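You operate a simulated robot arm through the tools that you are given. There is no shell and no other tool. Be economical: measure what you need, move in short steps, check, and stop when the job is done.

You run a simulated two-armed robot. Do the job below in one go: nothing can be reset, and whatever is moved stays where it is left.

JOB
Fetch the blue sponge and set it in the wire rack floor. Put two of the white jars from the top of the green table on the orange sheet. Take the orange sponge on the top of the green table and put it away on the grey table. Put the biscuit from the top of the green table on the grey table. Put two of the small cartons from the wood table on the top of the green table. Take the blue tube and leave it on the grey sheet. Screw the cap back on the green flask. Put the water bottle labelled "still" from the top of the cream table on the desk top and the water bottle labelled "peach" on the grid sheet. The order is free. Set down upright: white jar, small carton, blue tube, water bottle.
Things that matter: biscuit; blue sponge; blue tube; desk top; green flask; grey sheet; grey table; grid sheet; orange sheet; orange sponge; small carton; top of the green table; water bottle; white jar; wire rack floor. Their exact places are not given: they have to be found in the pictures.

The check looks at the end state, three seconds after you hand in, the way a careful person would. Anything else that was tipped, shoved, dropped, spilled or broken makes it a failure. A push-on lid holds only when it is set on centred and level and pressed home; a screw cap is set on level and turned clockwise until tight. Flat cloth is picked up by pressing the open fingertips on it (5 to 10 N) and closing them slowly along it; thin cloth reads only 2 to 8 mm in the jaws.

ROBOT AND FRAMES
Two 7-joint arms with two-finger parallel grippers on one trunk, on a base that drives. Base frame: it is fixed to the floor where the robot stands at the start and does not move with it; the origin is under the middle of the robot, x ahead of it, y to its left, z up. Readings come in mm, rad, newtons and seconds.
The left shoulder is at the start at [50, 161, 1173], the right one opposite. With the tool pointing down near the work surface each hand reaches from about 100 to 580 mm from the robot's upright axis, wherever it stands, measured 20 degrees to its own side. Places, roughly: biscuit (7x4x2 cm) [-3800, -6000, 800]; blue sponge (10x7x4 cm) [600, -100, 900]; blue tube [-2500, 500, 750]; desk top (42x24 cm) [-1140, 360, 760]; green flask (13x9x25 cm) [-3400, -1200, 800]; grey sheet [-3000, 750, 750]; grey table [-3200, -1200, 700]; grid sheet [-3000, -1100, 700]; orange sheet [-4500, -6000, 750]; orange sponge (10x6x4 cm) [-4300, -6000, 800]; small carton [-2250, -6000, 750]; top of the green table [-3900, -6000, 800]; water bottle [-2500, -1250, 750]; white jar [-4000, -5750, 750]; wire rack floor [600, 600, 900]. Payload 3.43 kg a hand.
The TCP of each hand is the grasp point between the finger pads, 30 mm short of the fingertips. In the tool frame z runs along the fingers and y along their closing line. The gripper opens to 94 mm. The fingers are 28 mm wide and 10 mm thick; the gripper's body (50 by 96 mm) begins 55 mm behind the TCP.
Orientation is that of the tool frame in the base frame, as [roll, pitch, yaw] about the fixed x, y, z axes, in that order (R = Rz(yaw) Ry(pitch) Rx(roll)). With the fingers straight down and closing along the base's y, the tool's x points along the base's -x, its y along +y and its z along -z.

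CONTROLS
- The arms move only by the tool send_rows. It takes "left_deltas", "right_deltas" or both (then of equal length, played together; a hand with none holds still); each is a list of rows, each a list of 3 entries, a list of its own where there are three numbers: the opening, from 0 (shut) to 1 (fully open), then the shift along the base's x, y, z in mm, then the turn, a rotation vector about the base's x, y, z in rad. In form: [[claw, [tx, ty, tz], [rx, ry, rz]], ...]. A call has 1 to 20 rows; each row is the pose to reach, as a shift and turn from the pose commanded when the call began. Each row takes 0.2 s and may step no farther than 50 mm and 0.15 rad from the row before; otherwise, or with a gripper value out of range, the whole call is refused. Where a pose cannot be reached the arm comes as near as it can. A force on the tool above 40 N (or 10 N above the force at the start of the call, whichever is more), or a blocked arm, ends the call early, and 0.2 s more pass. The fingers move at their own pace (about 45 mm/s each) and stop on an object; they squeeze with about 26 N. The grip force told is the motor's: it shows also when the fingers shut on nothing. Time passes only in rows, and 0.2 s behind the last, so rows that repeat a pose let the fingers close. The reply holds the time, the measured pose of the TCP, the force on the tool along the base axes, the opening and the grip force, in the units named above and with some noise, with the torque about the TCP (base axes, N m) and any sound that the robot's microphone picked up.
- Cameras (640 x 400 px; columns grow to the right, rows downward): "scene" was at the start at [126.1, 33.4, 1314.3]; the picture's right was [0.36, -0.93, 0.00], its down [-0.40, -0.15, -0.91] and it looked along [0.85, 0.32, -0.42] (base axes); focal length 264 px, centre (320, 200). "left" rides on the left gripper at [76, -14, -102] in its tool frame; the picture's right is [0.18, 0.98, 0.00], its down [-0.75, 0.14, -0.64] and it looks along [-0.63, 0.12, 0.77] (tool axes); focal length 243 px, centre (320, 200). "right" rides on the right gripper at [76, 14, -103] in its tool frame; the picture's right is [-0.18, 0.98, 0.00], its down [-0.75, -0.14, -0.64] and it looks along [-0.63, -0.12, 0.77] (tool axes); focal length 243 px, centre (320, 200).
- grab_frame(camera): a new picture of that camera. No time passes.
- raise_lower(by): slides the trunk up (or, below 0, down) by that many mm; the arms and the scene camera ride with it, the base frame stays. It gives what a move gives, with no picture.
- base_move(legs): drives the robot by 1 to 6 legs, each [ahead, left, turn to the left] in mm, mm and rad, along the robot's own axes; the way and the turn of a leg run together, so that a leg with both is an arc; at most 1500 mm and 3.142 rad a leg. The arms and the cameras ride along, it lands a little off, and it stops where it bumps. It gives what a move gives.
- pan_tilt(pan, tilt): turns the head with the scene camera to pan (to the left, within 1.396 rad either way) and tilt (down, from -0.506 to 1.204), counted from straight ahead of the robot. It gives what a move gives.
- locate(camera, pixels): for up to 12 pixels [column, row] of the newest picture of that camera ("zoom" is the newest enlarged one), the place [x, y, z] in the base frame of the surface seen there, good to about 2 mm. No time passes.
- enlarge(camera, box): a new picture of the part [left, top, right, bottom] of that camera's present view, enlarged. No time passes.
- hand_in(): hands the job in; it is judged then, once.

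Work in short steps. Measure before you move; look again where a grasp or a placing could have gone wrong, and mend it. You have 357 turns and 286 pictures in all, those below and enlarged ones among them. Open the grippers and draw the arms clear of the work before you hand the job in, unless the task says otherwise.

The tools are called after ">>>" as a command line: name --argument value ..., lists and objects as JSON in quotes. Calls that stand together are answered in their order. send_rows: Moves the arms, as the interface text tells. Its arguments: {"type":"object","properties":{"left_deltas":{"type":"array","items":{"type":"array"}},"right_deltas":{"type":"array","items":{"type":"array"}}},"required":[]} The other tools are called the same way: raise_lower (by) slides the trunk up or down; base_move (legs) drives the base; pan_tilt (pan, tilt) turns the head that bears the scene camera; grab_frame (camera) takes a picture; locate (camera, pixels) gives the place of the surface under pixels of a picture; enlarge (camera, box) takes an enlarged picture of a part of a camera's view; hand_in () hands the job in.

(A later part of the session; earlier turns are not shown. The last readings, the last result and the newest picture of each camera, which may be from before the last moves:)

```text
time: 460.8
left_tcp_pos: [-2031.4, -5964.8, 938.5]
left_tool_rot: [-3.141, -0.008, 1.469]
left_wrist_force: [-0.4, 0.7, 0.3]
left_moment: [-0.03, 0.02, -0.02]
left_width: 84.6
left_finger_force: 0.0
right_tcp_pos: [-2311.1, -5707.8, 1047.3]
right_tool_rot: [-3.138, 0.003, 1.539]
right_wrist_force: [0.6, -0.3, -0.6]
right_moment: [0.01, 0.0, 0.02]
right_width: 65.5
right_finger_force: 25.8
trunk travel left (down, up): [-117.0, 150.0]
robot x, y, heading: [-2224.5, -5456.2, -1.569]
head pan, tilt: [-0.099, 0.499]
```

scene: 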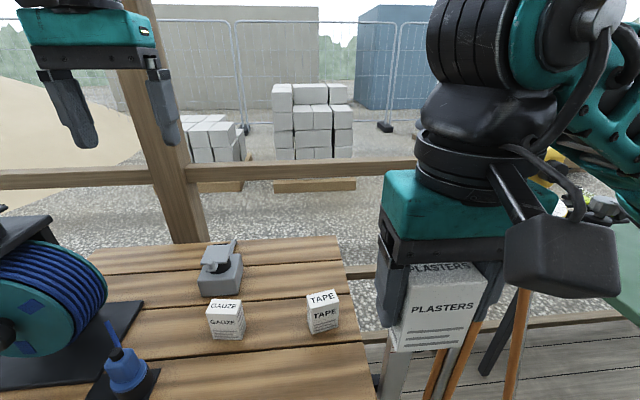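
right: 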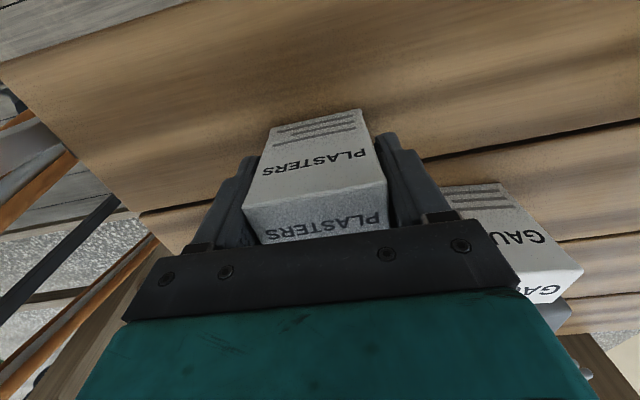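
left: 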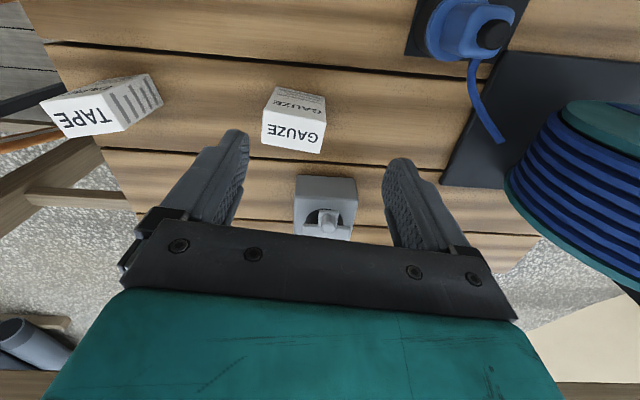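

Reached. I lower to z 857 and grip GAUZE.

>>> send_rows --left_deltas '[[0.9, [0, 0, -40], [0, 0, 0]], [0.9, [0, 0, -70], [0, 0, 0]], [0.9, [0, 0, -82], [0, 0, 0]], [0.9, [0, 0, -82], [0, 0, 0]], [0, [0, 0, -82], [0, 0, 0]], [0, [0, 0, -82], [0, 0, 0]], [0, [0, 0, -82], [0, 0, 0]], [0, [0, 0, -82], [0, 0, 0]]]'

>>> grab_frame --camera "left"

```text
time: 462.6
left_tcp_pos: [-2017.4, -5949.3, 867.4]
left_tool_rot: [-3.14, -0.008, 1.466]
left_wrist_force: [-0.1, -0.3, 0.9]
left_moment: [-0.01, 0.02, 0.03]
left_width: 65.5
left_finger_force: 25.9
left hand out of reach, approached as far as the arm can: row 1, 2, 3, 4, 5, 6, 7, 8
right_tcp_pos: [-2310.4, -5708.0, 1048.1]
right_tool_rot: [-3.138, 0.002, 1.54]
right_wrist_force: [-0.4, 0.6, -1.3]
right_moment: [-0.01, 0.01, -0.01]
right_width: 65.6
right_finger_force: 25.9
trunk travel left (down, up): [-117.0, 150.0]
robot x, y, heading: [-2219.9, -5460.2, -1.573]
head pan, tilt: [-0.099, 0.499]
```

```text
114 pictures are left
```

left: 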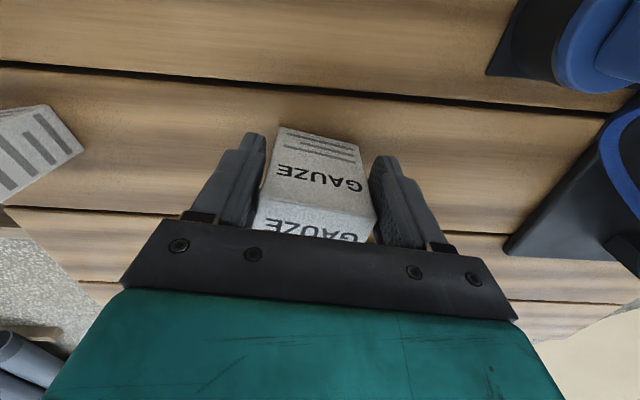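

Gripped near its front edge; the carton is very light. I lift and check.

>>> send_rows --left_deltas '[[0, [0, 0, 30], [0, 0, 0]], [0, [0, 0, 70], [0, 0, 0]], [0, [0, 15, 110], [0, 0, 0]], [0, [0, 45, 145], [0, 0, 0]], [0, [0, 80, 175], [0, 0, 0]], [0, [0, 115, 205], [0, 0, 0]], [0, [0, 150, 230], [0, 0, 0]], [0, [0, 180, 250], [0, 0, 0]]]'

>>> base_move --legs '[[-420, 0, 0]]'

>>> raise_lower --by 100

>>> pan_tilt --pan 0 --tilt 0.5

>>> grab_frame --camera "scene"

```text
time: 464.4
left_tcp_pos: [-2015.8, -5765.5, 1117.9]
left_tool_rot: [-3.141, -0.011, 1.465]
left_wrist_force: [0.6, -0.7, -0.7]
left_moment: [0.02, 0.0, -0.02]
left_width: 65.6
left_finger_force: 26.2
right_tcp_pos: [-2311.3, -5706.7, 1047.0]
right_tool_rot: [-3.136, 0.002, 1.538]
right_wrist_force: [-0.2, -0.1, -0.2]
right_moment: [0.01, -0.01, -0.02]
right_width: 65.7
right_finger_force: 26.2
trunk travel left (down, up): [-117.0, 150.0]
robot x, y, heading: [-2217.5, -5465.5, -1.571]
head pan, tilt: [-0.099, 0.499]
```

```text
time: 467.0
left_tcp_pos: [-2016.0, -5358.3, 1117.2]
left_tool_rot: [-3.14, -0.013, 1.472]
left_wrist_force: [0.3, -0.3, -1.4]
left_moment: [0.03, 0.02, 0.02]
left_width: 65.3
left_finger_force: 26.2
right_tcp_pos: [-2312.5, -5300.1, 1046.2]
right_tool_rot: [-3.138, -0.002, 1.543]
right_wrist_force: [0.0, -0.2, -1.2]
right_moment: [-0.01, 0.01, 0.01]
right_width: 65.5
right_finger_force: 26.4
trunk travel left (down, up): [-117.0, 150.0]
robot x, y, heading: [-2227.9, -5048.7, -1.558]
head pan, tilt: [-0.099, 0.499]
```

```text
time: 468.3
left_tcp_pos: [-2017.1, -5357.9, 1216.0]
left_tool_rot: [3.139, -0.013, 1.47]
left_wrist_force: [-0.1, 0.2, -0.2]
left_moment: [0.02, 0.01, 0.01]
left_width: 65.0
left_finger_force: 25.9
right_tcp_pos: [-2313.3, -5300.2, 1146.2]
right_tool_rot: [-3.137, -0.001, 1.542]
right_wrist_force: [-0.3, 0.3, 0.4]
right_moment: [0.0, -0.01, -0.03]
right_width: 65.5
right_finger_force: 25.9
trunk travel left (down, up): [-217.0, 50.0]
robot x, y, heading: [-2221.2, -5049.7, -1.564]
head pan, tilt: [-0.099, 0.499]
```

```text
time: 469.0
left_tcp_pos: [-2016.7, -5358.2, 1216.0]
left_tool_rot: [3.141, -0.012, 1.471]
left_wrist_force: [0.1, -0.1, -1.2]
left_moment: [0.01, -0.03, 0.02]
left_width: 65.1
left_finger_force: 25.6
right_tcp_pos: [-2313.1, -5299.7, 1146.0]
right_tool_rot: [-3.138, 0.0, 1.542]
right_wrist_force: [-0.3, -0.6, -0.4]
right_moment: [0.02, -0.01, -0.01]
right_width: 65.6
right_finger_force: 25.4
trunk travel left (down, up): [-217.0, 50.0]
robot x, y, heading: [-2220.2, -5047.7, -1.565]
head pan, tilt: [0.0, 0.499]
```

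```text
113 pictures are left
```

scene: 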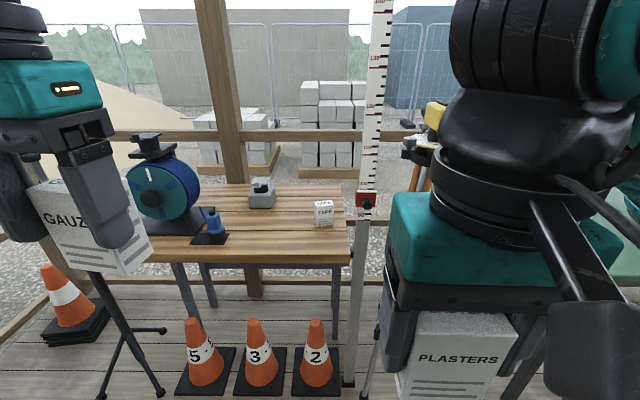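

Both cartons are held. I drive right to the green table and look.

>>> base_move --legs '[[0, -1400, 0]]'

>>> pan_tilt --pan -0.05 --tilt 0.45

>>> grab_frame --camera "scene"

```text
time: 481.3
left_tcp_pos: [-3397.5, -5380.8, 1215.8]
left_tool_rot: [-3.142, -0.011, 1.5]
left_wrist_force: [-0.8, -0.8, 0.0]
left_moment: [0.02, 0.0, 0.01]
left_width: 65.5
left_finger_force: 25.8
right_tcp_pos: [-3694.6, -5330.5, 1147.9]
right_tool_rot: [-3.138, -0.001, 1.572]
right_wrist_force: [-0.6, -0.4, -1.1]
right_moment: [-0.01, 0.0, -0.01]
right_width: 65.7
right_finger_force: 26.1
trunk travel left (down, up): [-217.0, 50.0]
robot x, y, heading: [-3612.8, -5079.2, -1.535]
head pan, tilt: [0.0, 0.499]
```

```text
time: 482.0
left_tcp_pos: [-3398.5, -5380.1, 1216.7]
left_tool_rot: [3.14, -0.011, 1.498]
left_wrist_force: [1.1, -0.8, 0.2]
left_moment: [0.03, -0.03, -0.01]
left_width: 65.3
left_finger_force: 26.4
right_tcp_pos: [-3694.7, -5330.8, 1147.3]
right_tool_rot: [-3.137, -0.003, 1.573]
right_wrist_force: [-1.2, 0.1, -0.1]
right_moment: [0.01, 0.01, -0.02]
right_width: 65.1
right_finger_force: 26.2
trunk travel left (down, up): [-217.0, 50.0]
robot x, y, heading: [-3612.4, -5081.5, -1.532]
head pan, tilt: [-0.051, 0.45]
```

```text
112 pictures are left
```

scene: 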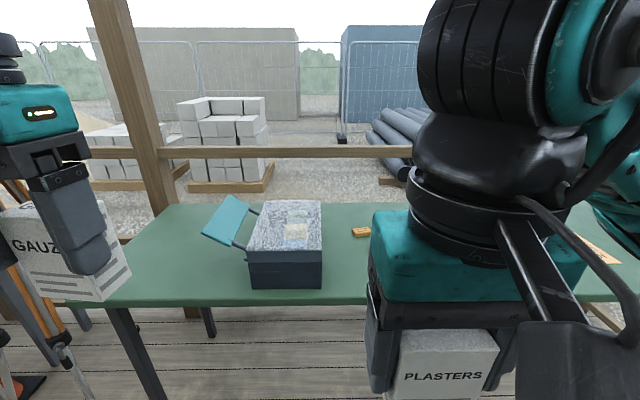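

The right arm hides part of the table; I take the right camera's view too.

>>> grab_frame --camera "right"

>>> locate --camera "scene" --pixels '[[180, 215], [150, 290], [220, 290], [360, 232], [285, 245], [200, 270], [225, 225], [130, 280], [345, 285], [590, 245], [340, 250]]'

```text
111 pictures are left
```

right: 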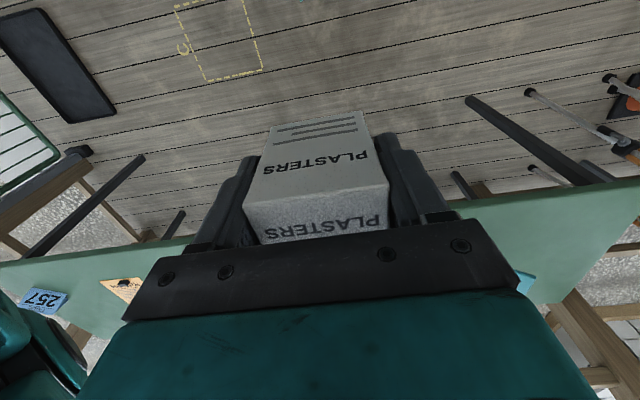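

```text
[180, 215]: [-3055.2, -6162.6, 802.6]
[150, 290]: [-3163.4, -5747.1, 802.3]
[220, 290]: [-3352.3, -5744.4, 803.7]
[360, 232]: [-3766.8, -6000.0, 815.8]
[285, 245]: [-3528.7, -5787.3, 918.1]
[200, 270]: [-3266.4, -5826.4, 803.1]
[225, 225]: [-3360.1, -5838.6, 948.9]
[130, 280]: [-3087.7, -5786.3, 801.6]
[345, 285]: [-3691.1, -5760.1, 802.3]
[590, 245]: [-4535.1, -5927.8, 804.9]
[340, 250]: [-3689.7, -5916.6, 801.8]
```

Green table: x from −3050, front edge y≈−5720, z 802; free area at its left end. I drive to place GAUZE at ≈(-3150,-5890).

>>> base_move --legs '[[0, 285, -0.038], [365, 0, 0]]'

>>> grab_frame --camera "left"

```text
time: 487.0
left_tcp_pos: [-3123.8, -5743.3, 1214.5]
left_tool_rot: [-3.141, -0.012, 1.458]
left_wrist_force: [0.1, 0.8, 0.1]
left_moment: [0.0, 0.04, -0.02]
left_width: 65.2
left_finger_force: 26.3
right_tcp_pos: [-3418.6, -5681.0, 1146.2]
right_tool_rot: [-3.138, -0.003, 1.531]
right_wrist_force: [0.1, 0.0, 0.3]
right_moment: [0.01, 0.0, 0.01]
right_width: 65.5
right_finger_force: 26.5
trunk travel left (down, up): [-217.0, 50.0]
robot x, y, heading: [-3322.9, -5429.0, -1.576]
head pan, tilt: [-0.051, 0.45]
```

```text
110 pictures are left
```

left: 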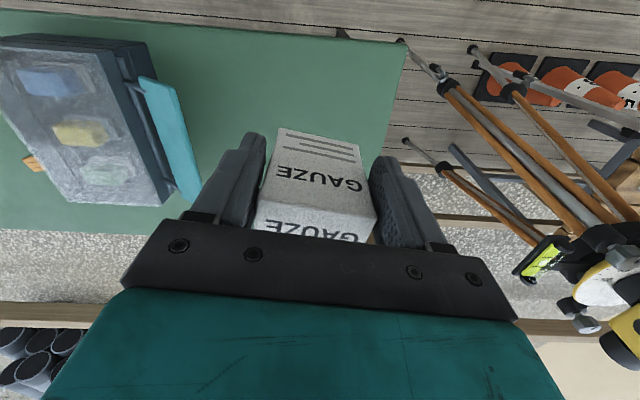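

I lower the trunk 80 for reach, then move GAUZE over (-3130,-5870) and down.

>>> raise_lower --by -80

>>> send_rows --left_deltas '[[0, [0, -40, 0], [0, 0, 0]], [0, [0, -80, 0], [0, 0, 0]], [0, [0, -115, -20], [0, 0, 0]], [0, [-4, -130, -60], [0, 0, 0]], [0, [-4, -130, -105], [0, 0, 0]], [0, [-4, -130, -150], [0, 0, 0]], [0, [-4, -130, -195], [0, 0, 0]], [0, [-4, -130, -235], [0, 0, 0]], [0, [-4, -130, -258], [0, 0, 0]], [0, [-4, -130, -258], [0, 0, 0]]]'

>>> grab_frame --camera "left"

>>> pan_tilt --pan 0.4 --tilt 0.6

>>> grab_frame --camera "scene"

```text
time: 488.1
left_tcp_pos: [-3123.4, -5744.1, 1135.4]
left_tool_rot: [3.141, -0.011, 1.458]
left_wrist_force: [-0.2, -0.2, -0.6]
left_moment: [0.0, 0.04, 0.0]
left_width: 65.2
left_finger_force: 26.0
right_tcp_pos: [-3420.3, -5681.0, 1067.0]
right_tool_rot: [-3.139, -0.001, 1.532]
right_wrist_force: [-0.1, -0.4, -0.4]
right_moment: [0.0, 0.01, 0.02]
right_width: 65.6
right_finger_force: 25.9
trunk travel left (down, up): [-137.0, 130.0]
robot x, y, heading: [-3330.8, -5432.1, -1.575]
head pan, tilt: [-0.051, 0.45]
```

```text
time: 490.4
left_tcp_pos: [-3129.2, -5871.0, 876.1]
left_tool_rot: [-3.141, -0.013, 1.459]
left_wrist_force: [-0.7, 0.9, 0.3]
left_moment: [0.02, -0.01, 0.01]
left_width: 65.3
left_finger_force: 25.9
right_tcp_pos: [-3420.1, -5681.7, 1065.7]
right_tool_rot: [-3.137, -0.001, 1.535]
right_wrist_force: [-0.3, 0.5, -0.9]
right_moment: [-0.01, 0.01, 0.02]
right_width: 65.7
right_finger_force: 25.8
trunk travel left (down, up): [-137.0, 130.0]
robot x, y, heading: [-3326.2, -5429.5, -1.572]
head pan, tilt: [-0.051, 0.45]
```

```text
109 pictures are left
```

left: 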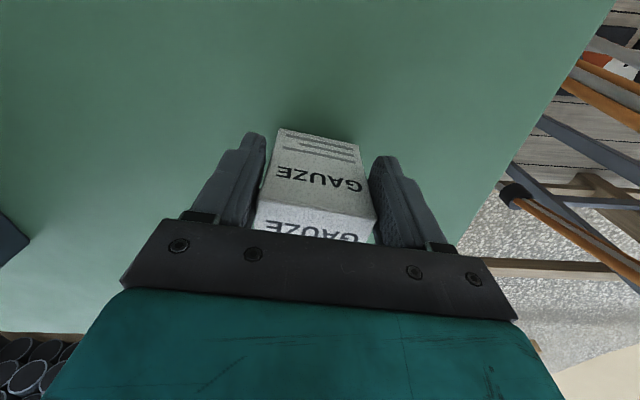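

```text
time: 491.2
left_tcp_pos: [-3127.9, -5871.9, 877.6]
left_tool_rot: [-3.14, -0.013, 1.459]
left_wrist_force: [-0.1, -0.4, -0.8]
left_moment: [0.01, 0.0, 0.01]
left_width: 65.4
left_finger_force: 26.0
right_tcp_pos: [-3418.6, -5680.2, 1066.3]
right_tool_rot: [-3.137, -0.002, 1.532]
right_wrist_force: [-0.5, 0.0, -0.4]
right_moment: [0.04, 0.0, 0.04]
right_width: 65.4
right_finger_force: 25.8
trunk travel left (down, up): [-137.0, 130.0]
robot x, y, heading: [-3324.5, -5430.9, -1.574]
head pan, tilt: [0.4, 0.6]
```

```text
108 pictures are left
```

scene: 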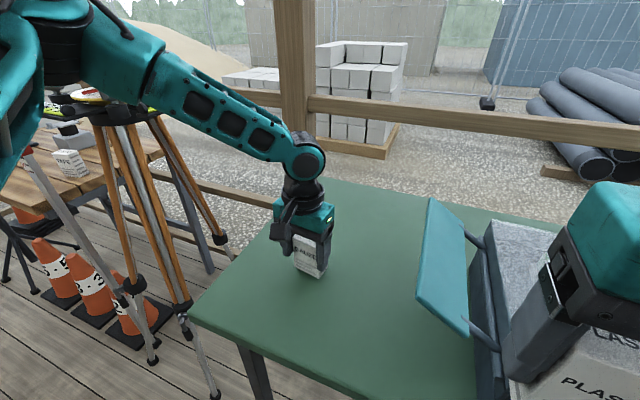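

I lower till contact and release.

>>> send_rows --left_deltas '[[0, [0, 0, -4], [0, 0, 0]], [0, [0, 0, -7], [0, 0, 0]], [0, [0, 0, -9], [0, 0, 0]], [0, [0, 0, -10], [0, 0, 0]]]'

>>> enlarge --camera "scene" --box '[260, 190, 360, 290]'

```text
time: 492.2
left_tcp_pos: [-3128.6, -5871.9, 867.9]
left_tool_rot: [-3.14, -0.013, 1.459]
left_wrist_force: [0.4, -0.4, -0.1]
left_moment: [0.0, 0.0, 0.01]
left_width: 65.4
left_finger_force: 26.2
right_tcp_pos: [-3418.4, -5680.0, 1066.5]
right_tool_rot: [-3.138, -0.002, 1.533]
right_wrist_force: [-0.5, 0.0, -0.5]
right_moment: [-0.01, 0.01, -0.06]
right_width: 65.4
right_finger_force: 25.9
trunk travel left (down, up): [-137.0, 130.0]
robot x, y, heading: [-3324.1, -5436.7, -1.577]
head pan, tilt: [0.4, 0.6]
```

```text
4.00 times, centred on (310, 240) of scene
```

zoom: 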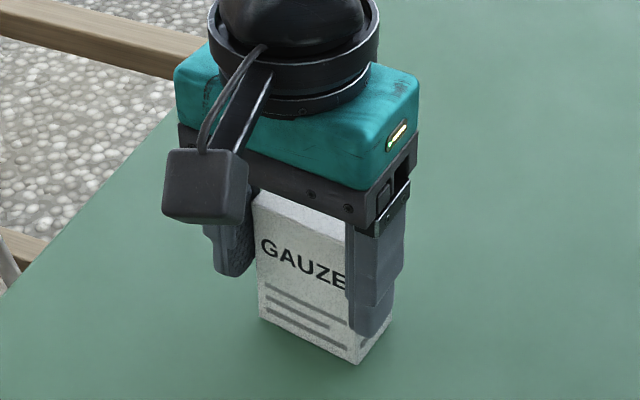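

>>> send_rows --left_deltas '[[0, [0, 0, -1.5], [0, 0, 0]], [0, [0, 0, -2.5], [0, 0, 0]], [0.85, [0, 0, -2.5], [0, 0, 0]], [0.95, [0, 0, -2.5], [0, 0, 0]], [0.95, [0, 0, -2.5], [0, 0, 0]], [0.95, [0, 0, 30], [0, 0, 0]], [0.95, [0, 0, 70], [0, 0, 0]], [0.95, [0, 0, 115], [0, 0, 0]], [0.95, [0, 20, 155], [0, 0, 0]], [0.95, [0, 60, 180], [0, 0, 0]], [0.95, [0, 100, 200], [0, 0, 0]]]'

>>> grab_frame --camera "scene"

```text
time: 494.6
left_tcp_pos: [-3129.7, -5773.1, 1068.5]
left_tool_rot: [3.14, -0.011, 1.459]
left_wrist_force: [0.5, 0.9, -0.2]
left_moment: [-0.03, 0.02, -0.01]
left_width: 89.3
left_finger_force: 0.1
right_tcp_pos: [-3418.2, -5681.5, 1067.3]
right_tool_rot: [-3.137, -0.002, 1.533]
right_wrist_force: [-0.1, -0.5, 0.9]
right_moment: [0.0, 0.01, -0.02]
right_width: 65.4
right_finger_force: 26.0
trunk travel left (down, up): [-137.0, 130.0]
robot x, y, heading: [-3326.2, -5429.2, -1.573]
head pan, tilt: [0.4, 0.6]
```

```text
106 pictures are left
```

scene: 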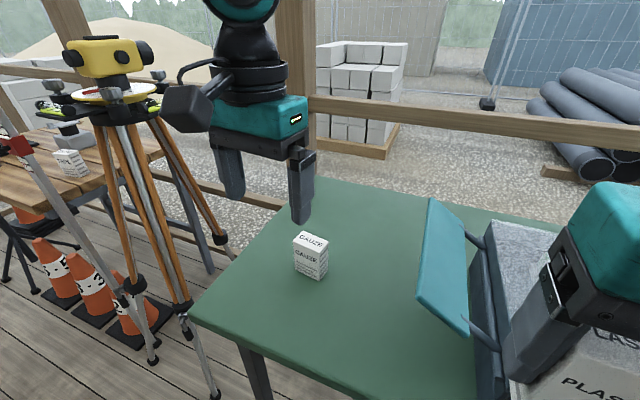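

GAUZE stands upright. For PLASTERS I use the free spot right of the toolbox. I drive right 215 and look.

>>> base_move --legs '[[-60, 0, 0], [0, -230, 0]]'

>>> pan_tilt --pan 0.1 --tilt 0.6

>>> grab_frame --camera "scene"

>>> grab_frame --camera "right"

```text
time: 497.8
left_tcp_pos: [-3354.0, -5713.7, 1069.2]
left_tool_rot: [-3.141, -0.014, 1.455]
left_wrist_force: [-0.1, 0.5, 0.6]
left_moment: [-0.03, 0.0, -0.01]
left_width: 89.2
left_finger_force: 0.0
right_tcp_pos: [-3641.1, -5618.8, 1065.9]
right_tool_rot: [-3.138, 0.0, 1.528]
right_wrist_force: [-0.3, -0.5, -0.3]
right_moment: [0.03, 0.02, -0.02]
right_width: 65.7
right_finger_force: 26.1
trunk travel left (down, up): [-137.0, 130.0]
robot x, y, heading: [-3545.4, -5369.8, -1.58]
head pan, tilt: [0.4, 0.6]
```

```text
time: 498.6
left_tcp_pos: [-3352.7, -5714.0, 1068.6]
left_tool_rot: [3.141, -0.013, 1.454]
left_wrist_force: [0.1, -0.2, 0.2]
left_moment: [0.02, -0.01, 0.0]
left_width: 89.3
left_finger_force: 0.0
right_tcp_pos: [-3643.0, -5619.4, 1066.1]
right_tool_rot: [-3.138, -0.004, 1.527]
right_wrist_force: [0.2, 0.0, -0.3]
right_moment: [0.01, 0.02, 0.01]
right_width: 65.5
right_finger_force: 26.0
trunk travel left (down, up): [-137.0, 130.0]
robot x, y, heading: [-3546.3, -5368.0, -1.582]
head pan, tilt: [0.099, 0.6]
```

```text
105 pictures are left
```

scene: 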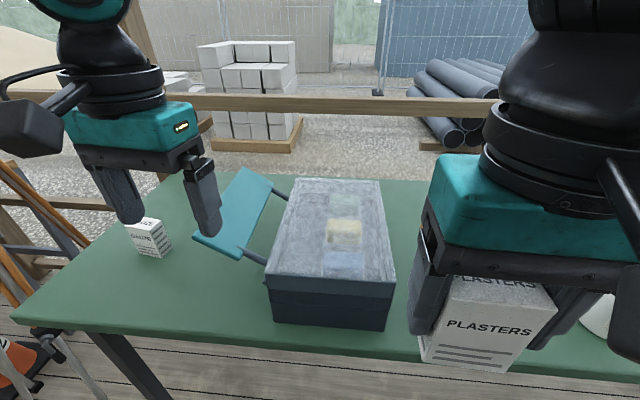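

```text
104 pictures are left
```

right: 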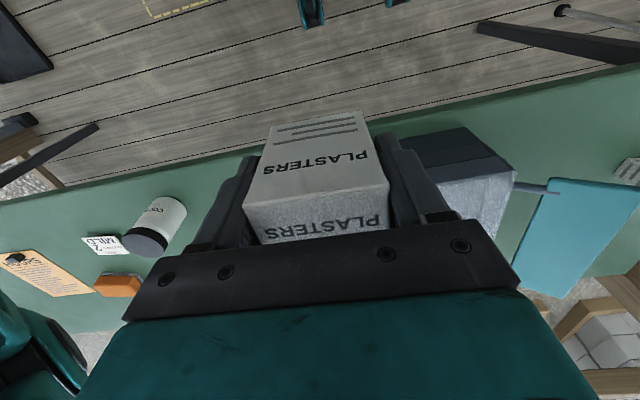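

I locate things from the right camera: toolbox edge, jar, sponge, free table.

>>> locate --camera "right" --pixels '[[145, 243], [165, 215], [118, 283], [45, 275], [405, 150], [230, 140], [195, 170], [100, 240], [380, 120]]'

>>> locate --camera "scene" --pixels '[[395, 300], [385, 325], [405, 340], [410, 270], [400, 200], [595, 310], [560, 360]]'

```text
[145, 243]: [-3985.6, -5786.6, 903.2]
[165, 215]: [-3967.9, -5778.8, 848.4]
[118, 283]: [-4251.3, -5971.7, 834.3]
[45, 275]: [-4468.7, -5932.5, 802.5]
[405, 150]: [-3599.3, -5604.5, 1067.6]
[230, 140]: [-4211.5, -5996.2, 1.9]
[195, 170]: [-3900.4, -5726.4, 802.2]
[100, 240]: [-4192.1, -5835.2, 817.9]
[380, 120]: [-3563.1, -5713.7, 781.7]
```

```text
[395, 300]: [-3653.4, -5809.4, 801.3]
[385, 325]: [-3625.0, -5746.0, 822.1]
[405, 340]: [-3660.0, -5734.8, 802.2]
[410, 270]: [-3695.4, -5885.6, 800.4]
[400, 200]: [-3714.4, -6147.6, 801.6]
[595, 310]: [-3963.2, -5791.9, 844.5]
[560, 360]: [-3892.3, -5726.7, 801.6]
```

Toolbox edge x≈−3640. I set PLASTERS at (-3730,-5810).

>>> send_rows --right_deltas '[[0, [-25, -40, 0], [0, 0, 0]], [0, [-50, -80, 0], [0, 0, 0]], [0, [-75, -120, 0], [0, 0, 0]], [0, [-87, -160, -20], [0, 0, 0]], [0, [-87, -190, -55], [0, 0, 0]], [0, [-87, -190, -100], [0, 0, 0]], [0, [-87, -190, -145], [0, 0, 0]], [0, [-87, -190, -185], [0, 0, 0]], [0, [-87, -190, -205], [0, 0, 0]], [0, [-87, -190, -209], [0, 0, 0]], [0, [-87, -190, -209], [0, 0, 0]]]'

>>> grab_frame --camera "right"

```text
time: 501.0
left_tcp_pos: [-3353.5, -5712.6, 1068.6]
left_tool_rot: [3.14, -0.013, 1.455]
left_wrist_force: [-0.1, 0.1, -0.8]
left_moment: [0.05, -0.02, -0.05]
left_width: 89.4
left_finger_force: 0.2
right_tcp_pos: [-3728.2, -5809.7, 856.3]
right_tool_rot: [-3.138, -0.003, 1.528]
right_wrist_force: [-0.7, 0.4, -0.4]
right_moment: [-0.01, 0.02, -0.01]
right_width: 65.3
right_finger_force: 25.9
trunk travel left (down, up): [-137.0, 130.0]
robot x, y, heading: [-3543.2, -5369.2, -1.577]
head pan, tilt: [0.099, 0.6]
```

```text
103 pictures are left
```

right: 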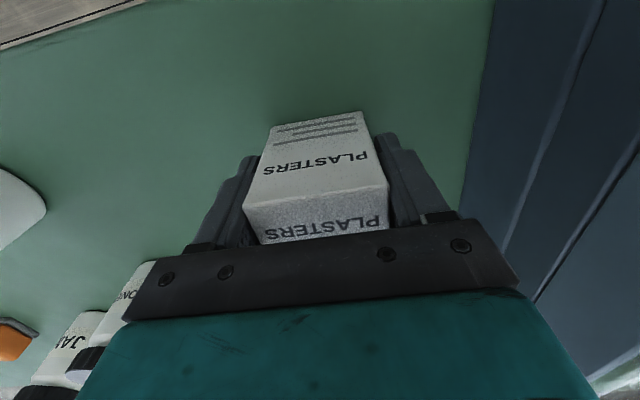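

>>> send_rows --right_deltas '[[0, [0, 0, -1.5], [0, 0, 0]], [0.8, [0, 0, -1.5], [0, 0, 0]], [0.9, [0, 0, -1.5], [0, 0, 0]], [0.9, [0, 0, -1.5], [0, 0, 0]], [0.9, [0, 0, 30], [0, 0, 0]], [0.9, [0, 0, 70], [0, 0, 0]], [0.9, [0, 0, 115], [0, 0, 0]], [0.9, [0, 20, 155], [0, 0, 0]], [0.9, [0, 60, 180], [0, 0, 0]], [0.9, [0, 100, 200], [0, 0, 0]]]'

>>> base_move --legs '[[-200, 0, 0], [0, -350, 0.01]]'

>>> raise_lower --by 80

>>> pan_tilt --pan -0.0 --tilt 0.6

>>> grab_frame --camera "scene"

```text
time: 503.2
left_tcp_pos: [-3353.0, -5712.4, 1067.8]
left_tool_rot: [3.14, -0.013, 1.458]
left_wrist_force: [0.1, -0.2, 0.5]
left_moment: [0.0, 0.01, -0.02]
left_width: 89.2
left_finger_force: 0.1
right_tcp_pos: [-3728.1, -5708.5, 1057.8]
right_tool_rot: [-3.138, -0.001, 1.526]
right_wrist_force: [-1.2, -0.8, 0.7]
right_moment: [0.0, -0.02, -0.01]
right_width: 84.6
right_finger_force: 0.1
trunk travel left (down, up): [-137.0, 130.0]
robot x, y, heading: [-3550.5, -5370.1, -1.58]
head pan, tilt: [0.099, 0.6]
```

```text
time: 508.0
left_tcp_pos: [-3695.8, -5503.2, 1068.1]
left_tool_rot: [-3.14, -0.012, 1.465]
left_wrist_force: [0.1, 0.1, -0.9]
left_moment: [-0.02, 0.03, 0.0]
left_width: 89.3
left_finger_force: 0.1
right_tcp_pos: [-4072.2, -5503.1, 1056.0]
right_tool_rot: [-3.137, 0.0, 1.536]
right_wrist_force: [0.3, -0.2, 0.0]
right_moment: [0.0, -0.03, 0.02]
right_width: 84.6
right_finger_force: 0.0
trunk travel left (down, up): [-137.0, 130.0]
robot x, y, heading: [-3894.6, -5160.0, -1.572]
head pan, tilt: [0.099, 0.6]
```

```text
time: 509.2
left_tcp_pos: [-3696.4, -5503.4, 1148.2]
left_tool_rot: [-3.14, -0.012, 1.464]
left_wrist_force: [0.4, 0.2, -0.2]
left_moment: [-0.02, 0.02, 0.02]
left_width: 89.5
left_finger_force: 0.0
right_tcp_pos: [-4072.5, -5503.4, 1137.3]
right_tool_rot: [-3.139, -0.001, 1.535]
right_wrist_force: [0.6, 0.2, -0.2]
right_moment: [0.04, 0.05, 0.01]
right_width: 84.3
right_finger_force: 0.0
trunk travel left (down, up): [-217.0, 50.0]
robot x, y, heading: [-3892.3, -5162.6, -1.572]
head pan, tilt: [0.099, 0.6]
```

```text
time: 509.9
left_tcp_pos: [-3696.9, -5503.6, 1147.8]
left_tool_rot: [-3.141, -0.011, 1.463]
left_wrist_force: [-0.7, 0.6, 0.5]
left_moment: [-0.01, -0.04, -0.01]
left_width: 89.2
left_finger_force: 0.1
right_tcp_pos: [-4071.9, -5502.7, 1137.1]
right_tool_rot: [-3.138, -0.002, 1.536]
right_wrist_force: [0.0, 0.4, -0.7]
right_moment: [-0.04, 0.02, 0.01]
right_width: 84.5
right_finger_force: 0.1
trunk travel left (down, up): [-217.0, 50.0]
robot x, y, heading: [-3892.2, -5158.0, -1.57]
head pan, tilt: [0.0, 0.6]
```

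```text
102 pictures are left
```

scene: 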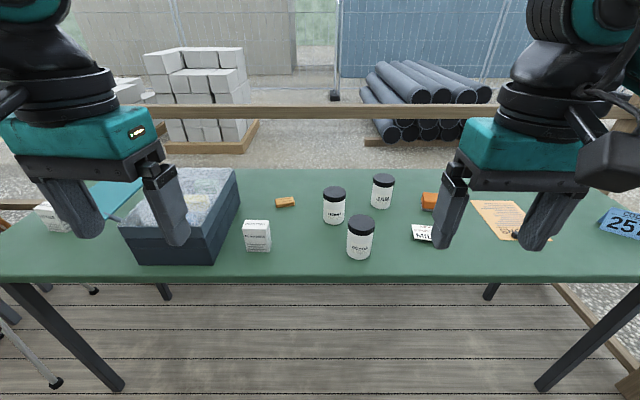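

All clear: jars at (334,205), (382,190), (360,237); biscuit (285,202); orange sponge (428,200); orange sheet (500,218). I measure them.

>>> locate --camera "scene" --pixels '[[335, 190], [334, 210], [383, 178], [382, 195], [360, 220], [360, 242], [285, 201], [428, 195], [423, 232], [490, 205], [498, 235], [525, 215]]'

>>> enlarge --camera "scene" --box '[260, 160, 580, 280]'

```text
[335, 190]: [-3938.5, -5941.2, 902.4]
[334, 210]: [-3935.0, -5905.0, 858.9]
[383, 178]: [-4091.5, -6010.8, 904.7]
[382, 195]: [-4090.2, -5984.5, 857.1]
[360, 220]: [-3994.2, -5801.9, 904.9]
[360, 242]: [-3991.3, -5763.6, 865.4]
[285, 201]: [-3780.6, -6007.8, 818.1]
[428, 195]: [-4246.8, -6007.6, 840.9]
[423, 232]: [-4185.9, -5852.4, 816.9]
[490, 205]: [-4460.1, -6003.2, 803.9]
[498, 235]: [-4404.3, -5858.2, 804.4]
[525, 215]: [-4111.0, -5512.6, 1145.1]
```

```text
2.00 times, centred on (420, 220) of scene
```

zoom: 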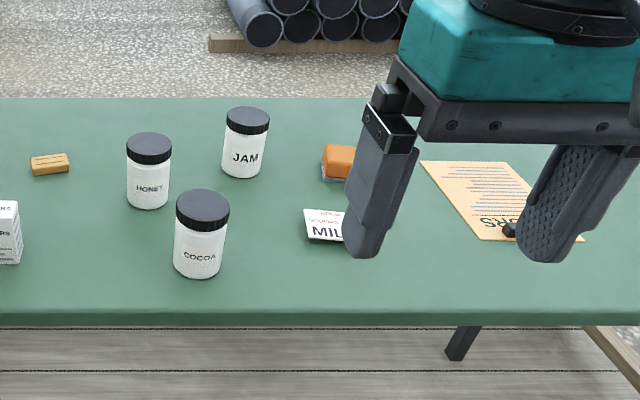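

COCOA (-3994,-5797), HONEY (-3938,-5938), JAM (-4091,-6010), tops 905. I drive so the right hand comes above COCOA.

>>> base_move --legs '[[0, 78, 0], [290, 0, 0]]'

>>> raise_lower --by -80

>>> grab_frame --camera "right"

```text
time: 512.8
left_tcp_pos: [-3618.8, -5791.3, 1147.5]
left_tool_rot: [-3.142, -0.011, 1.463]
left_wrist_force: [0.0, 1.3, 0.1]
left_moment: [0.05, 0.02, 0.0]
left_width: 89.2
left_finger_force: 0.1
right_tcp_pos: [-3995.7, -5789.4, 1137.2]
right_tool_rot: [-3.138, -0.003, 1.534]
right_wrist_force: [-0.2, 0.3, 0.0]
right_moment: [0.0, 0.02, 0.02]
right_width: 84.6
right_finger_force: 0.0
trunk travel left (down, up): [-217.0, 50.0]
robot x, y, heading: [-3818.2, -5447.4, -1.575]
head pan, tilt: [0.0, 0.6]
```

```text
time: 514.0
left_tcp_pos: [-3617.7, -5790.7, 1068.5]
left_tool_rot: [-3.14, -0.013, 1.462]
left_wrist_force: [0.6, 0.2, 0.5]
left_moment: [0.0, -0.02, 0.03]
left_width: 89.5
left_finger_force: 0.0
right_tcp_pos: [-3995.4, -5788.3, 1056.4]
right_tool_rot: [-3.138, -0.003, 1.537]
right_wrist_force: [-0.6, 0.6, 0.9]
right_moment: [-0.03, -0.01, 0.02]
right_width: 84.6
right_finger_force: 0.0
trunk travel left (down, up): [-137.0, 130.0]
robot x, y, heading: [-3816.7, -5445.8, -1.574]
head pan, tilt: [0.0, 0.6]
```

```text
100 pictures are left
```

right: 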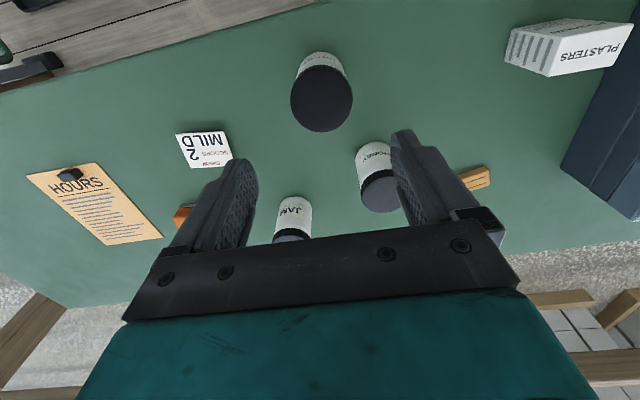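

I measure COCOA's lid and the orange sheet's corners.

>>> locate --camera "right" --pixels '[[292, 97], [351, 97], [320, 70], [321, 128], [320, 98], [30, 178], [97, 166], [160, 236], [106, 243], [70, 176], [380, 190], [205, 150]]'

```text
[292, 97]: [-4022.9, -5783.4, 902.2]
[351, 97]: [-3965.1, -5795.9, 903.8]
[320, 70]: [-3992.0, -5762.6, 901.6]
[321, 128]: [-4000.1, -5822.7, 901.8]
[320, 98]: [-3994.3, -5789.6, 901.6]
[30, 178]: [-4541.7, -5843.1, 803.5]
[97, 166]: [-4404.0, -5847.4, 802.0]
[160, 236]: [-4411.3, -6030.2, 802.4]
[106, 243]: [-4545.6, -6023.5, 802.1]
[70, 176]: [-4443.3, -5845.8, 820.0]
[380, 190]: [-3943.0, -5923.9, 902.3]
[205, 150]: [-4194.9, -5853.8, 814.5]
```

COCOA centre (-3995,-5791). I lower to z 858 and grip.

>>> send_rows --right_deltas '[[1, [0, -3, -45], [0, 0, 0]], [1, [0, -3, -90], [0, 0, 0]], [1, [0, -3, -135], [0, 0, 0]], [1, [0, -3, -175], [0, 0, 0]], [1, [0, -3, -197], [0, 0, 0]], [1, [0, -3, -197], [0, 0, 0]], [0, [0, -3, -197], [0, 0, 0]], [0, [0, -3, -197], [0, 0, 0]], [0, [0, -3, -197], [0, 0, 0]], [0, [0, -3, -197], [0, 0, 0]]]'

>>> send_rows --right_deltas '[[0, [0, 0, 30], [0, 0, 0]], [0, [0, 0, 75], [0, 0, 0]], [0, [0, 0, 120], [0, 0, 0]], [0, [0, 20, 160], [0, 0, 0]], [0, [0, 30, 190], [0, 0, 0]]]'

>>> grab_frame --camera "right"

```text
time: 516.2
left_tcp_pos: [-3619.3, -5789.6, 1068.6]
left_tool_rot: [3.141, -0.013, 1.463]
left_wrist_force: [0.2, -0.2, -0.8]
left_moment: [0.01, 0.01, -0.02]
left_width: 89.1
left_finger_force: 0.0
right_tcp_pos: [-3995.5, -5793.2, 859.9]
right_tool_rot: [-3.139, -0.001, 1.537]
right_wrist_force: [0.1, 0.3, -0.2]
right_moment: [0.0, 0.0, -0.01]
right_width: 65.6
right_finger_force: 25.8
trunk travel left (down, up): [-137.0, 130.0]
robot x, y, heading: [-3815.7, -5448.6, -1.576]
head pan, tilt: [0.0, 0.6]
```

```text
time: 517.4
left_tcp_pos: [-3618.9, -5788.1, 1067.6]
left_tool_rot: [-3.141, -0.013, 1.463]
left_wrist_force: [-0.2, -0.8, 1.0]
left_moment: [-0.02, -0.05, -0.02]
left_width: 89.1
left_finger_force: 0.1
right_tcp_pos: [-3992.7, -5761.4, 1047.6]
right_tool_rot: [-3.138, -0.002, 1.536]
right_wrist_force: [-0.8, 0.3, -3.3]
right_moment: [0.01, 0.03, -0.02]
right_width: 65.5
right_finger_force: 26.0
trunk travel left (down, up): [-137.0, 130.0]
robot x, y, heading: [-3813.0, -5449.8, -1.573]
head pan, tilt: [0.0, 0.6]
```

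```text
99 pictures are left
```

right: 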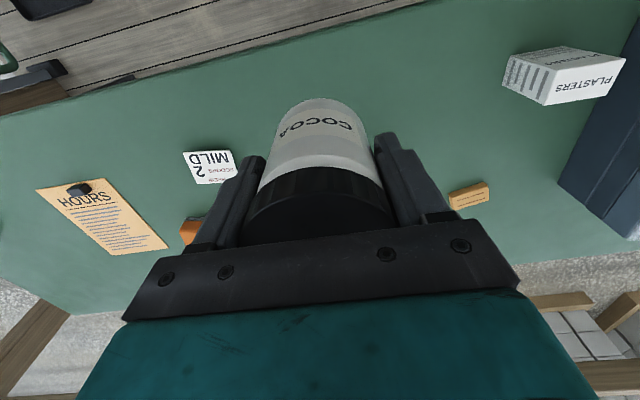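

Held. I drive right 475 and ahead 40 to the orange sheet.

>>> base_move --legs '[[0, -477, 0], [40, 0, 0]]'

>>> send_rows --right_deltas '[[0, [0, -45, 0], [0, 0, 0]], [0, [0, -90, 0], [0, 0, 0]], [0, [0, -135, 0], [0, 0, 0]], [0, [0, -175, -20], [0, 0, 0]], [0, [0, -183, -60], [0, 0, 0]], [0, [0, -183, -100], [0, 0, 0]], [0, [0, -183, -100], [0, 0, 0]]]'

>>> grab_frame --camera "right"

>>> grab_frame --camera "scene"

```text
time: 522.5
left_tcp_pos: [-4090.9, -5829.2, 1067.6]
left_tool_rot: [-3.141, -0.011, 1.463]
left_wrist_force: [1.1, -0.2, 0.3]
left_moment: [0.0, 0.01, 0.01]
left_width: 89.2
left_finger_force: 0.1
right_tcp_pos: [-4466.5, -5801.7, 1049.5]
right_tool_rot: [-3.137, -0.005, 1.537]
right_wrist_force: [0.5, -0.1, -3.4]
right_moment: [0.04, -0.01, 0.0]
right_width: 65.4
right_finger_force: 26.3
trunk travel left (down, up): [-137.0, 130.0]
robot x, y, heading: [-4286.6, -5488.5, -1.569]
head pan, tilt: [0.0, 0.6]
```

```text
time: 524.1
left_tcp_pos: [-4091.5, -5828.4, 1068.9]
left_tool_rot: [3.141, -0.011, 1.463]
left_wrist_force: [-0.1, 1.0, -0.7]
left_moment: [0.01, 0.0, 0.0]
left_width: 89.5
left_finger_force: 0.1
right_tcp_pos: [-4466.4, -5981.4, 947.8]
right_tool_rot: [-3.139, -0.001, 1.535]
right_wrist_force: [-0.4, -0.6, -3.9]
right_moment: [0.02, -0.01, -0.02]
right_width: 65.2
right_finger_force: 25.9
trunk travel left (down, up): [-137.0, 130.0]
robot x, y, heading: [-4288.2, -5488.1, -1.57]
head pan, tilt: [0.0, 0.6]
```

```text
98 pictures are left
```

right: 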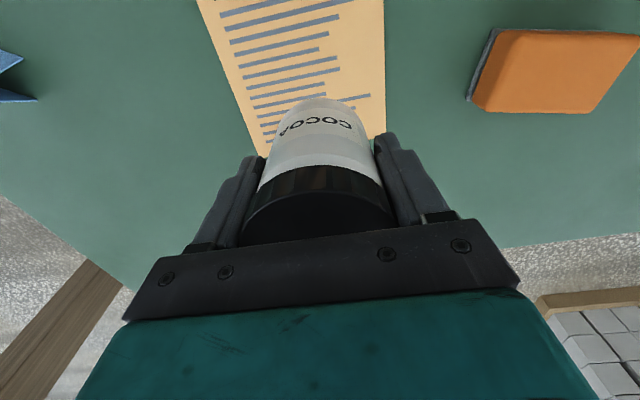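

```text
97 pictures are left
```

scene: 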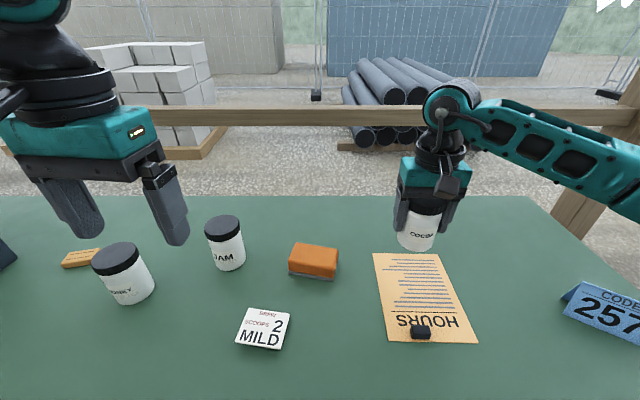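

I correct to (-4474,-5978) and lower to the sheet, then release.

>>> send_rows --right_deltas '[[0, [-8, 3, -30], [0, 0, 0]], [0, [-8, 3, -65], [0, 0, 0]], [0, [-8, 3, -82], [0, 0, 0]], [0, [-8, 3, -87], [0, 0, 0]], [0, [-8, 3, -88], [0, 0, 0]], [0.8, [-8, 3, -88], [0, 0, 0]], [1, [-8, 3, -88], [0, 0, 0]], [1, [-8, 3, -88], [0, 0, 0]], [1, [-8, 3, -50], [0, 0, 0]], [1, [-8, 3, -5], [0, 0, 0]], [1, [-8, 3, 40], [0, 0, 0]], [1, [-8, 20, 80], [0, 0, 0]], [1, [-8, 60, 105], [0, 0, 0]]]'

>>> grab_frame --camera "scene"

```text
time: 526.9
left_tcp_pos: [-4092.2, -5827.7, 1067.8]
left_tool_rot: [-3.141, -0.013, 1.463]
left_wrist_force: [0.4, 0.0, 0.6]
left_moment: [-0.01, -0.01, 0.02]
left_width: 89.4
left_finger_force: 0.0
right_tcp_pos: [-4476.1, -5921.4, 1057.3]
right_tool_rot: [-3.138, 0.0, 1.538]
right_wrist_force: [-0.5, 0.4, -0.3]
right_moment: [-0.02, -0.01, 0.01]
right_width: 94.0
right_finger_force: 0.0
trunk travel left (down, up): [-137.0, 130.0]
robot x, y, heading: [-4286.9, -5485.0, -1.57]
head pan, tilt: [0.0, 0.6]
```

```text
96 pictures are left
```

scene: 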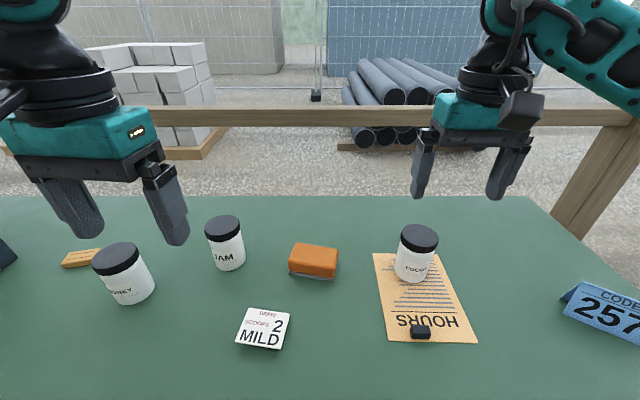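

COCOA stands on the sheet. I drive left 525 to fetch HONEY.

>>> base_move --legs '[[0, 535, 0]]'

>>> grab_frame --camera "right"

```text
time: 532.2
left_tcp_pos: [-3549.5, -5827.3, 1068.2]
left_tool_rot: [-3.141, -0.011, 1.467]
left_wrist_force: [0.5, 0.5, -0.1]
left_moment: [-0.03, 0.0, -0.02]
left_width: 89.2
left_finger_force: 0.1
right_tcp_pos: [-3932.1, -5924.4, 1056.8]
right_tool_rot: [-3.138, -0.002, 1.538]
right_wrist_force: [0.5, -0.2, 0.0]
right_moment: [0.0, 0.01, -0.01]
right_width: 94.0
right_finger_force: 0.0
trunk travel left (down, up): [-137.0, 130.0]
robot x, y, heading: [-3748.4, -5483.9, -1.57]
head pan, tilt: [0.0, 0.6]
```

```text
95 pictures are left
```

right: 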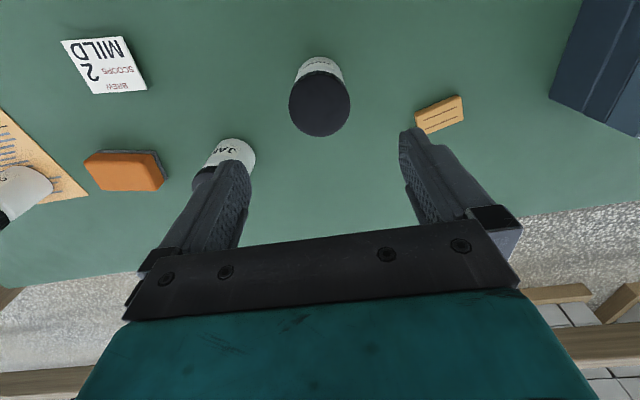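

>>> locate --camera "right" --pixels '[[291, 103], [349, 103], [319, 78], [319, 134], [319, 104], [440, 113], [416, 112], [462, 98], [462, 118], [425, 132], [125, 170], [240, 155]]'

```text
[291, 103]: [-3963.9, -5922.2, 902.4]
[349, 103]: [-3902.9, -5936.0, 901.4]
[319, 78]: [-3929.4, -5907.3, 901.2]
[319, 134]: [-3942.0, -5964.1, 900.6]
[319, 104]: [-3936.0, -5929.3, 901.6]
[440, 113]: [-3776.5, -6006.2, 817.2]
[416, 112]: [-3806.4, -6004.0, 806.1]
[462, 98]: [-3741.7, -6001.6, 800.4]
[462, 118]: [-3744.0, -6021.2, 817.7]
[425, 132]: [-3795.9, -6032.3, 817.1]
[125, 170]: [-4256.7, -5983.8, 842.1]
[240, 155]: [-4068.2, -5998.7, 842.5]
```

HONEY centre (-3934,-5934). I lower, grip and lift.

>>> send_rows --right_deltas '[[1, [-2, -10, -45], [0, 0, 0]], [1, [-2, -10, -90], [0, 0, 0]], [1, [-2, -10, -135], [0, 0, 0]], [1, [-2, -10, -175], [0, 0, 0]], [1, [-2, -10, -197], [0, 0, 0]], [1, [-2, -10, -197], [0, 0, 0]], [0, [-2, -10, -197], [0, 0, 0]], [0, [-2, -10, -197], [0, 0, 0]], [0, [-2, -10, -197], [0, 0, 0]], [0, [-2, -10, -197], [0, 0, 0]]]'

>>> send_rows --right_deltas '[[0, [0, 0, 30], [0, 0, 0]], [0, [0, 0, 75], [0, 0, 0]], [0, [0, 0, 120], [0, 0, 0]], [0, [0, 40, 145], [0, 0, 0]], [0, [0, 80, 170], [0, 0, 0]], [0, [0, 100, 190], [0, 0, 0]]]'

>>> base_move --legs '[[0, -540, 0]]'

>>> grab_frame --camera "right"

```text
time: 534.4
left_tcp_pos: [-3546.8, -5827.6, 1068.0]
left_tool_rot: [-3.141, -0.012, 1.466]
left_wrist_force: [-0.5, -0.2, 0.8]
left_moment: [-0.02, 0.0, -0.04]
left_width: 89.2
left_finger_force: 0.1
right_tcp_pos: [-3931.8, -5932.6, 858.0]
right_tool_rot: [-3.139, -0.001, 1.538]
right_wrist_force: [-1.1, 1.0, -1.2]
right_moment: [0.01, 0.01, 0.01]
right_width: 64.9
right_finger_force: 25.7
trunk travel left (down, up): [-137.0, 130.0]
robot x, y, heading: [-3743.7, -5487.2, -1.572]
head pan, tilt: [0.0, 0.6]
```

```text
time: 535.8
left_tcp_pos: [-3548.1, -5829.1, 1067.0]
left_tool_rot: [3.141, -0.011, 1.467]
left_wrist_force: [0.4, -0.4, -0.7]
left_moment: [0.01, -0.03, 0.01]
left_width: 89.3
left_finger_force: 0.1
right_tcp_pos: [-3934.2, -5831.5, 1047.3]
right_tool_rot: [-3.139, -0.001, 1.537]
right_wrist_force: [0.4, -0.7, -2.5]
right_moment: [-0.01, 0.01, 0.0]
right_width: 65.0
right_finger_force: 25.7
trunk travel left (down, up): [-137.0, 130.0]
robot x, y, heading: [-3741.9, -5487.3, -1.561]
head pan, tilt: [0.0, 0.6]
```

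```text
time: 541.1
left_tcp_pos: [-4101.5, -5828.1, 1067.7]
left_tool_rot: [-3.141, -0.012, 1.466]
left_wrist_force: [-0.1, 1.2, 0.3]
left_moment: [0.01, 0.01, -0.02]
left_width: 89.3
left_finger_force: 0.1
right_tcp_pos: [-4488.4, -5833.5, 1047.1]
right_tool_rot: [-3.139, -0.003, 1.54]
right_wrist_force: [0.0, 1.0, -3.6]
right_moment: [0.02, 0.0, 0.0]
right_width: 64.9
right_finger_force: 25.6
trunk travel left (down, up): [-137.0, 130.0]
robot x, y, heading: [-4298.0, -5487.5, -1.573]
head pan, tilt: [0.0, 0.6]
```

```text
94 pictures are left
```

right: 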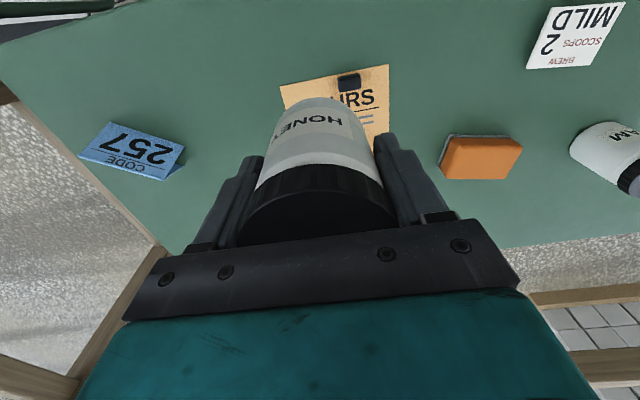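

I place HONEY at (-4482,-5900), in front of COCOA and behind the clip.

>>> send_rows --right_deltas '[[0, [3, -33, 0], [0, 0, 0]], [0, [6, -66, 0], [0, 0, 0]], [0, [6, -66, -45], [0, 0, 0]], [0, [6, -66, -90], [0, 0, 0]], [0, [6, -66, -135], [0, 0, 0]], [0, [6, -66, -170], [0, 0, 0]], [0, [6, -66, -178], [0, 0, 0]], [0, [6, -66, -178], [0, 0, 0]]]'

>>> grab_frame --camera "scene"

>>> enlarge --camera "scene" --box '[360, 200, 500, 350]'

```text
time: 542.9
left_tcp_pos: [-4101.2, -5828.7, 1068.2]
left_tool_rot: [-3.14, -0.013, 1.465]
left_wrist_force: [-0.4, 0.7, 0.8]
left_moment: [0.04, -0.05, 0.03]
left_width: 89.6
left_finger_force: 0.0
right_tcp_pos: [-4480.5, -5899.7, 867.5]
right_tool_rot: [-3.138, -0.002, 1.54]
right_wrist_force: [0.6, -0.1, -3.5]
right_moment: [0.01, 0.02, 0.04]
right_width: 64.8
right_finger_force: 25.6
trunk travel left (down, up): [-137.0, 130.0]
robot x, y, heading: [-4300.2, -5485.8, -1.571]
head pan, tilt: [0.0, 0.6]
```

```text
93 pictures are left
```

scene: 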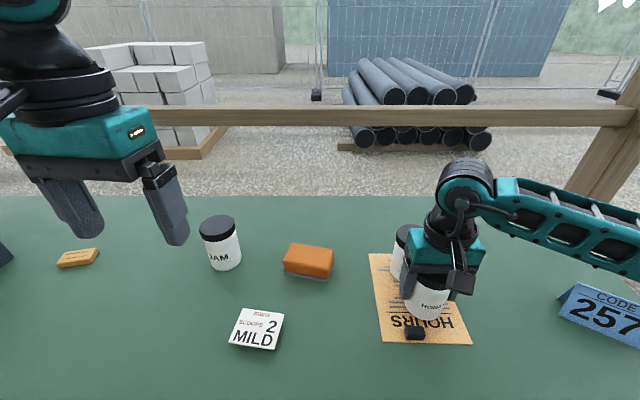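

```text
2.67 times, centred on (430, 275) of scene
```

zoom: 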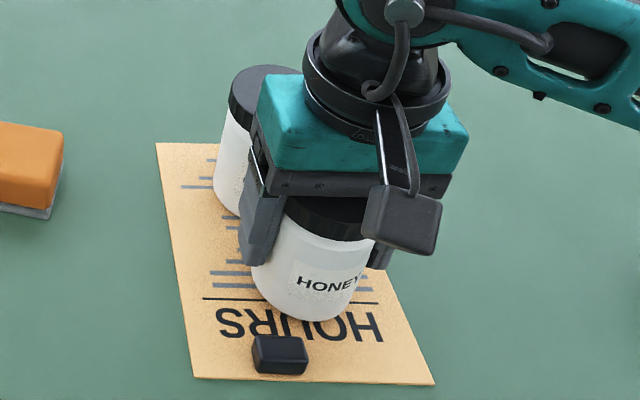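

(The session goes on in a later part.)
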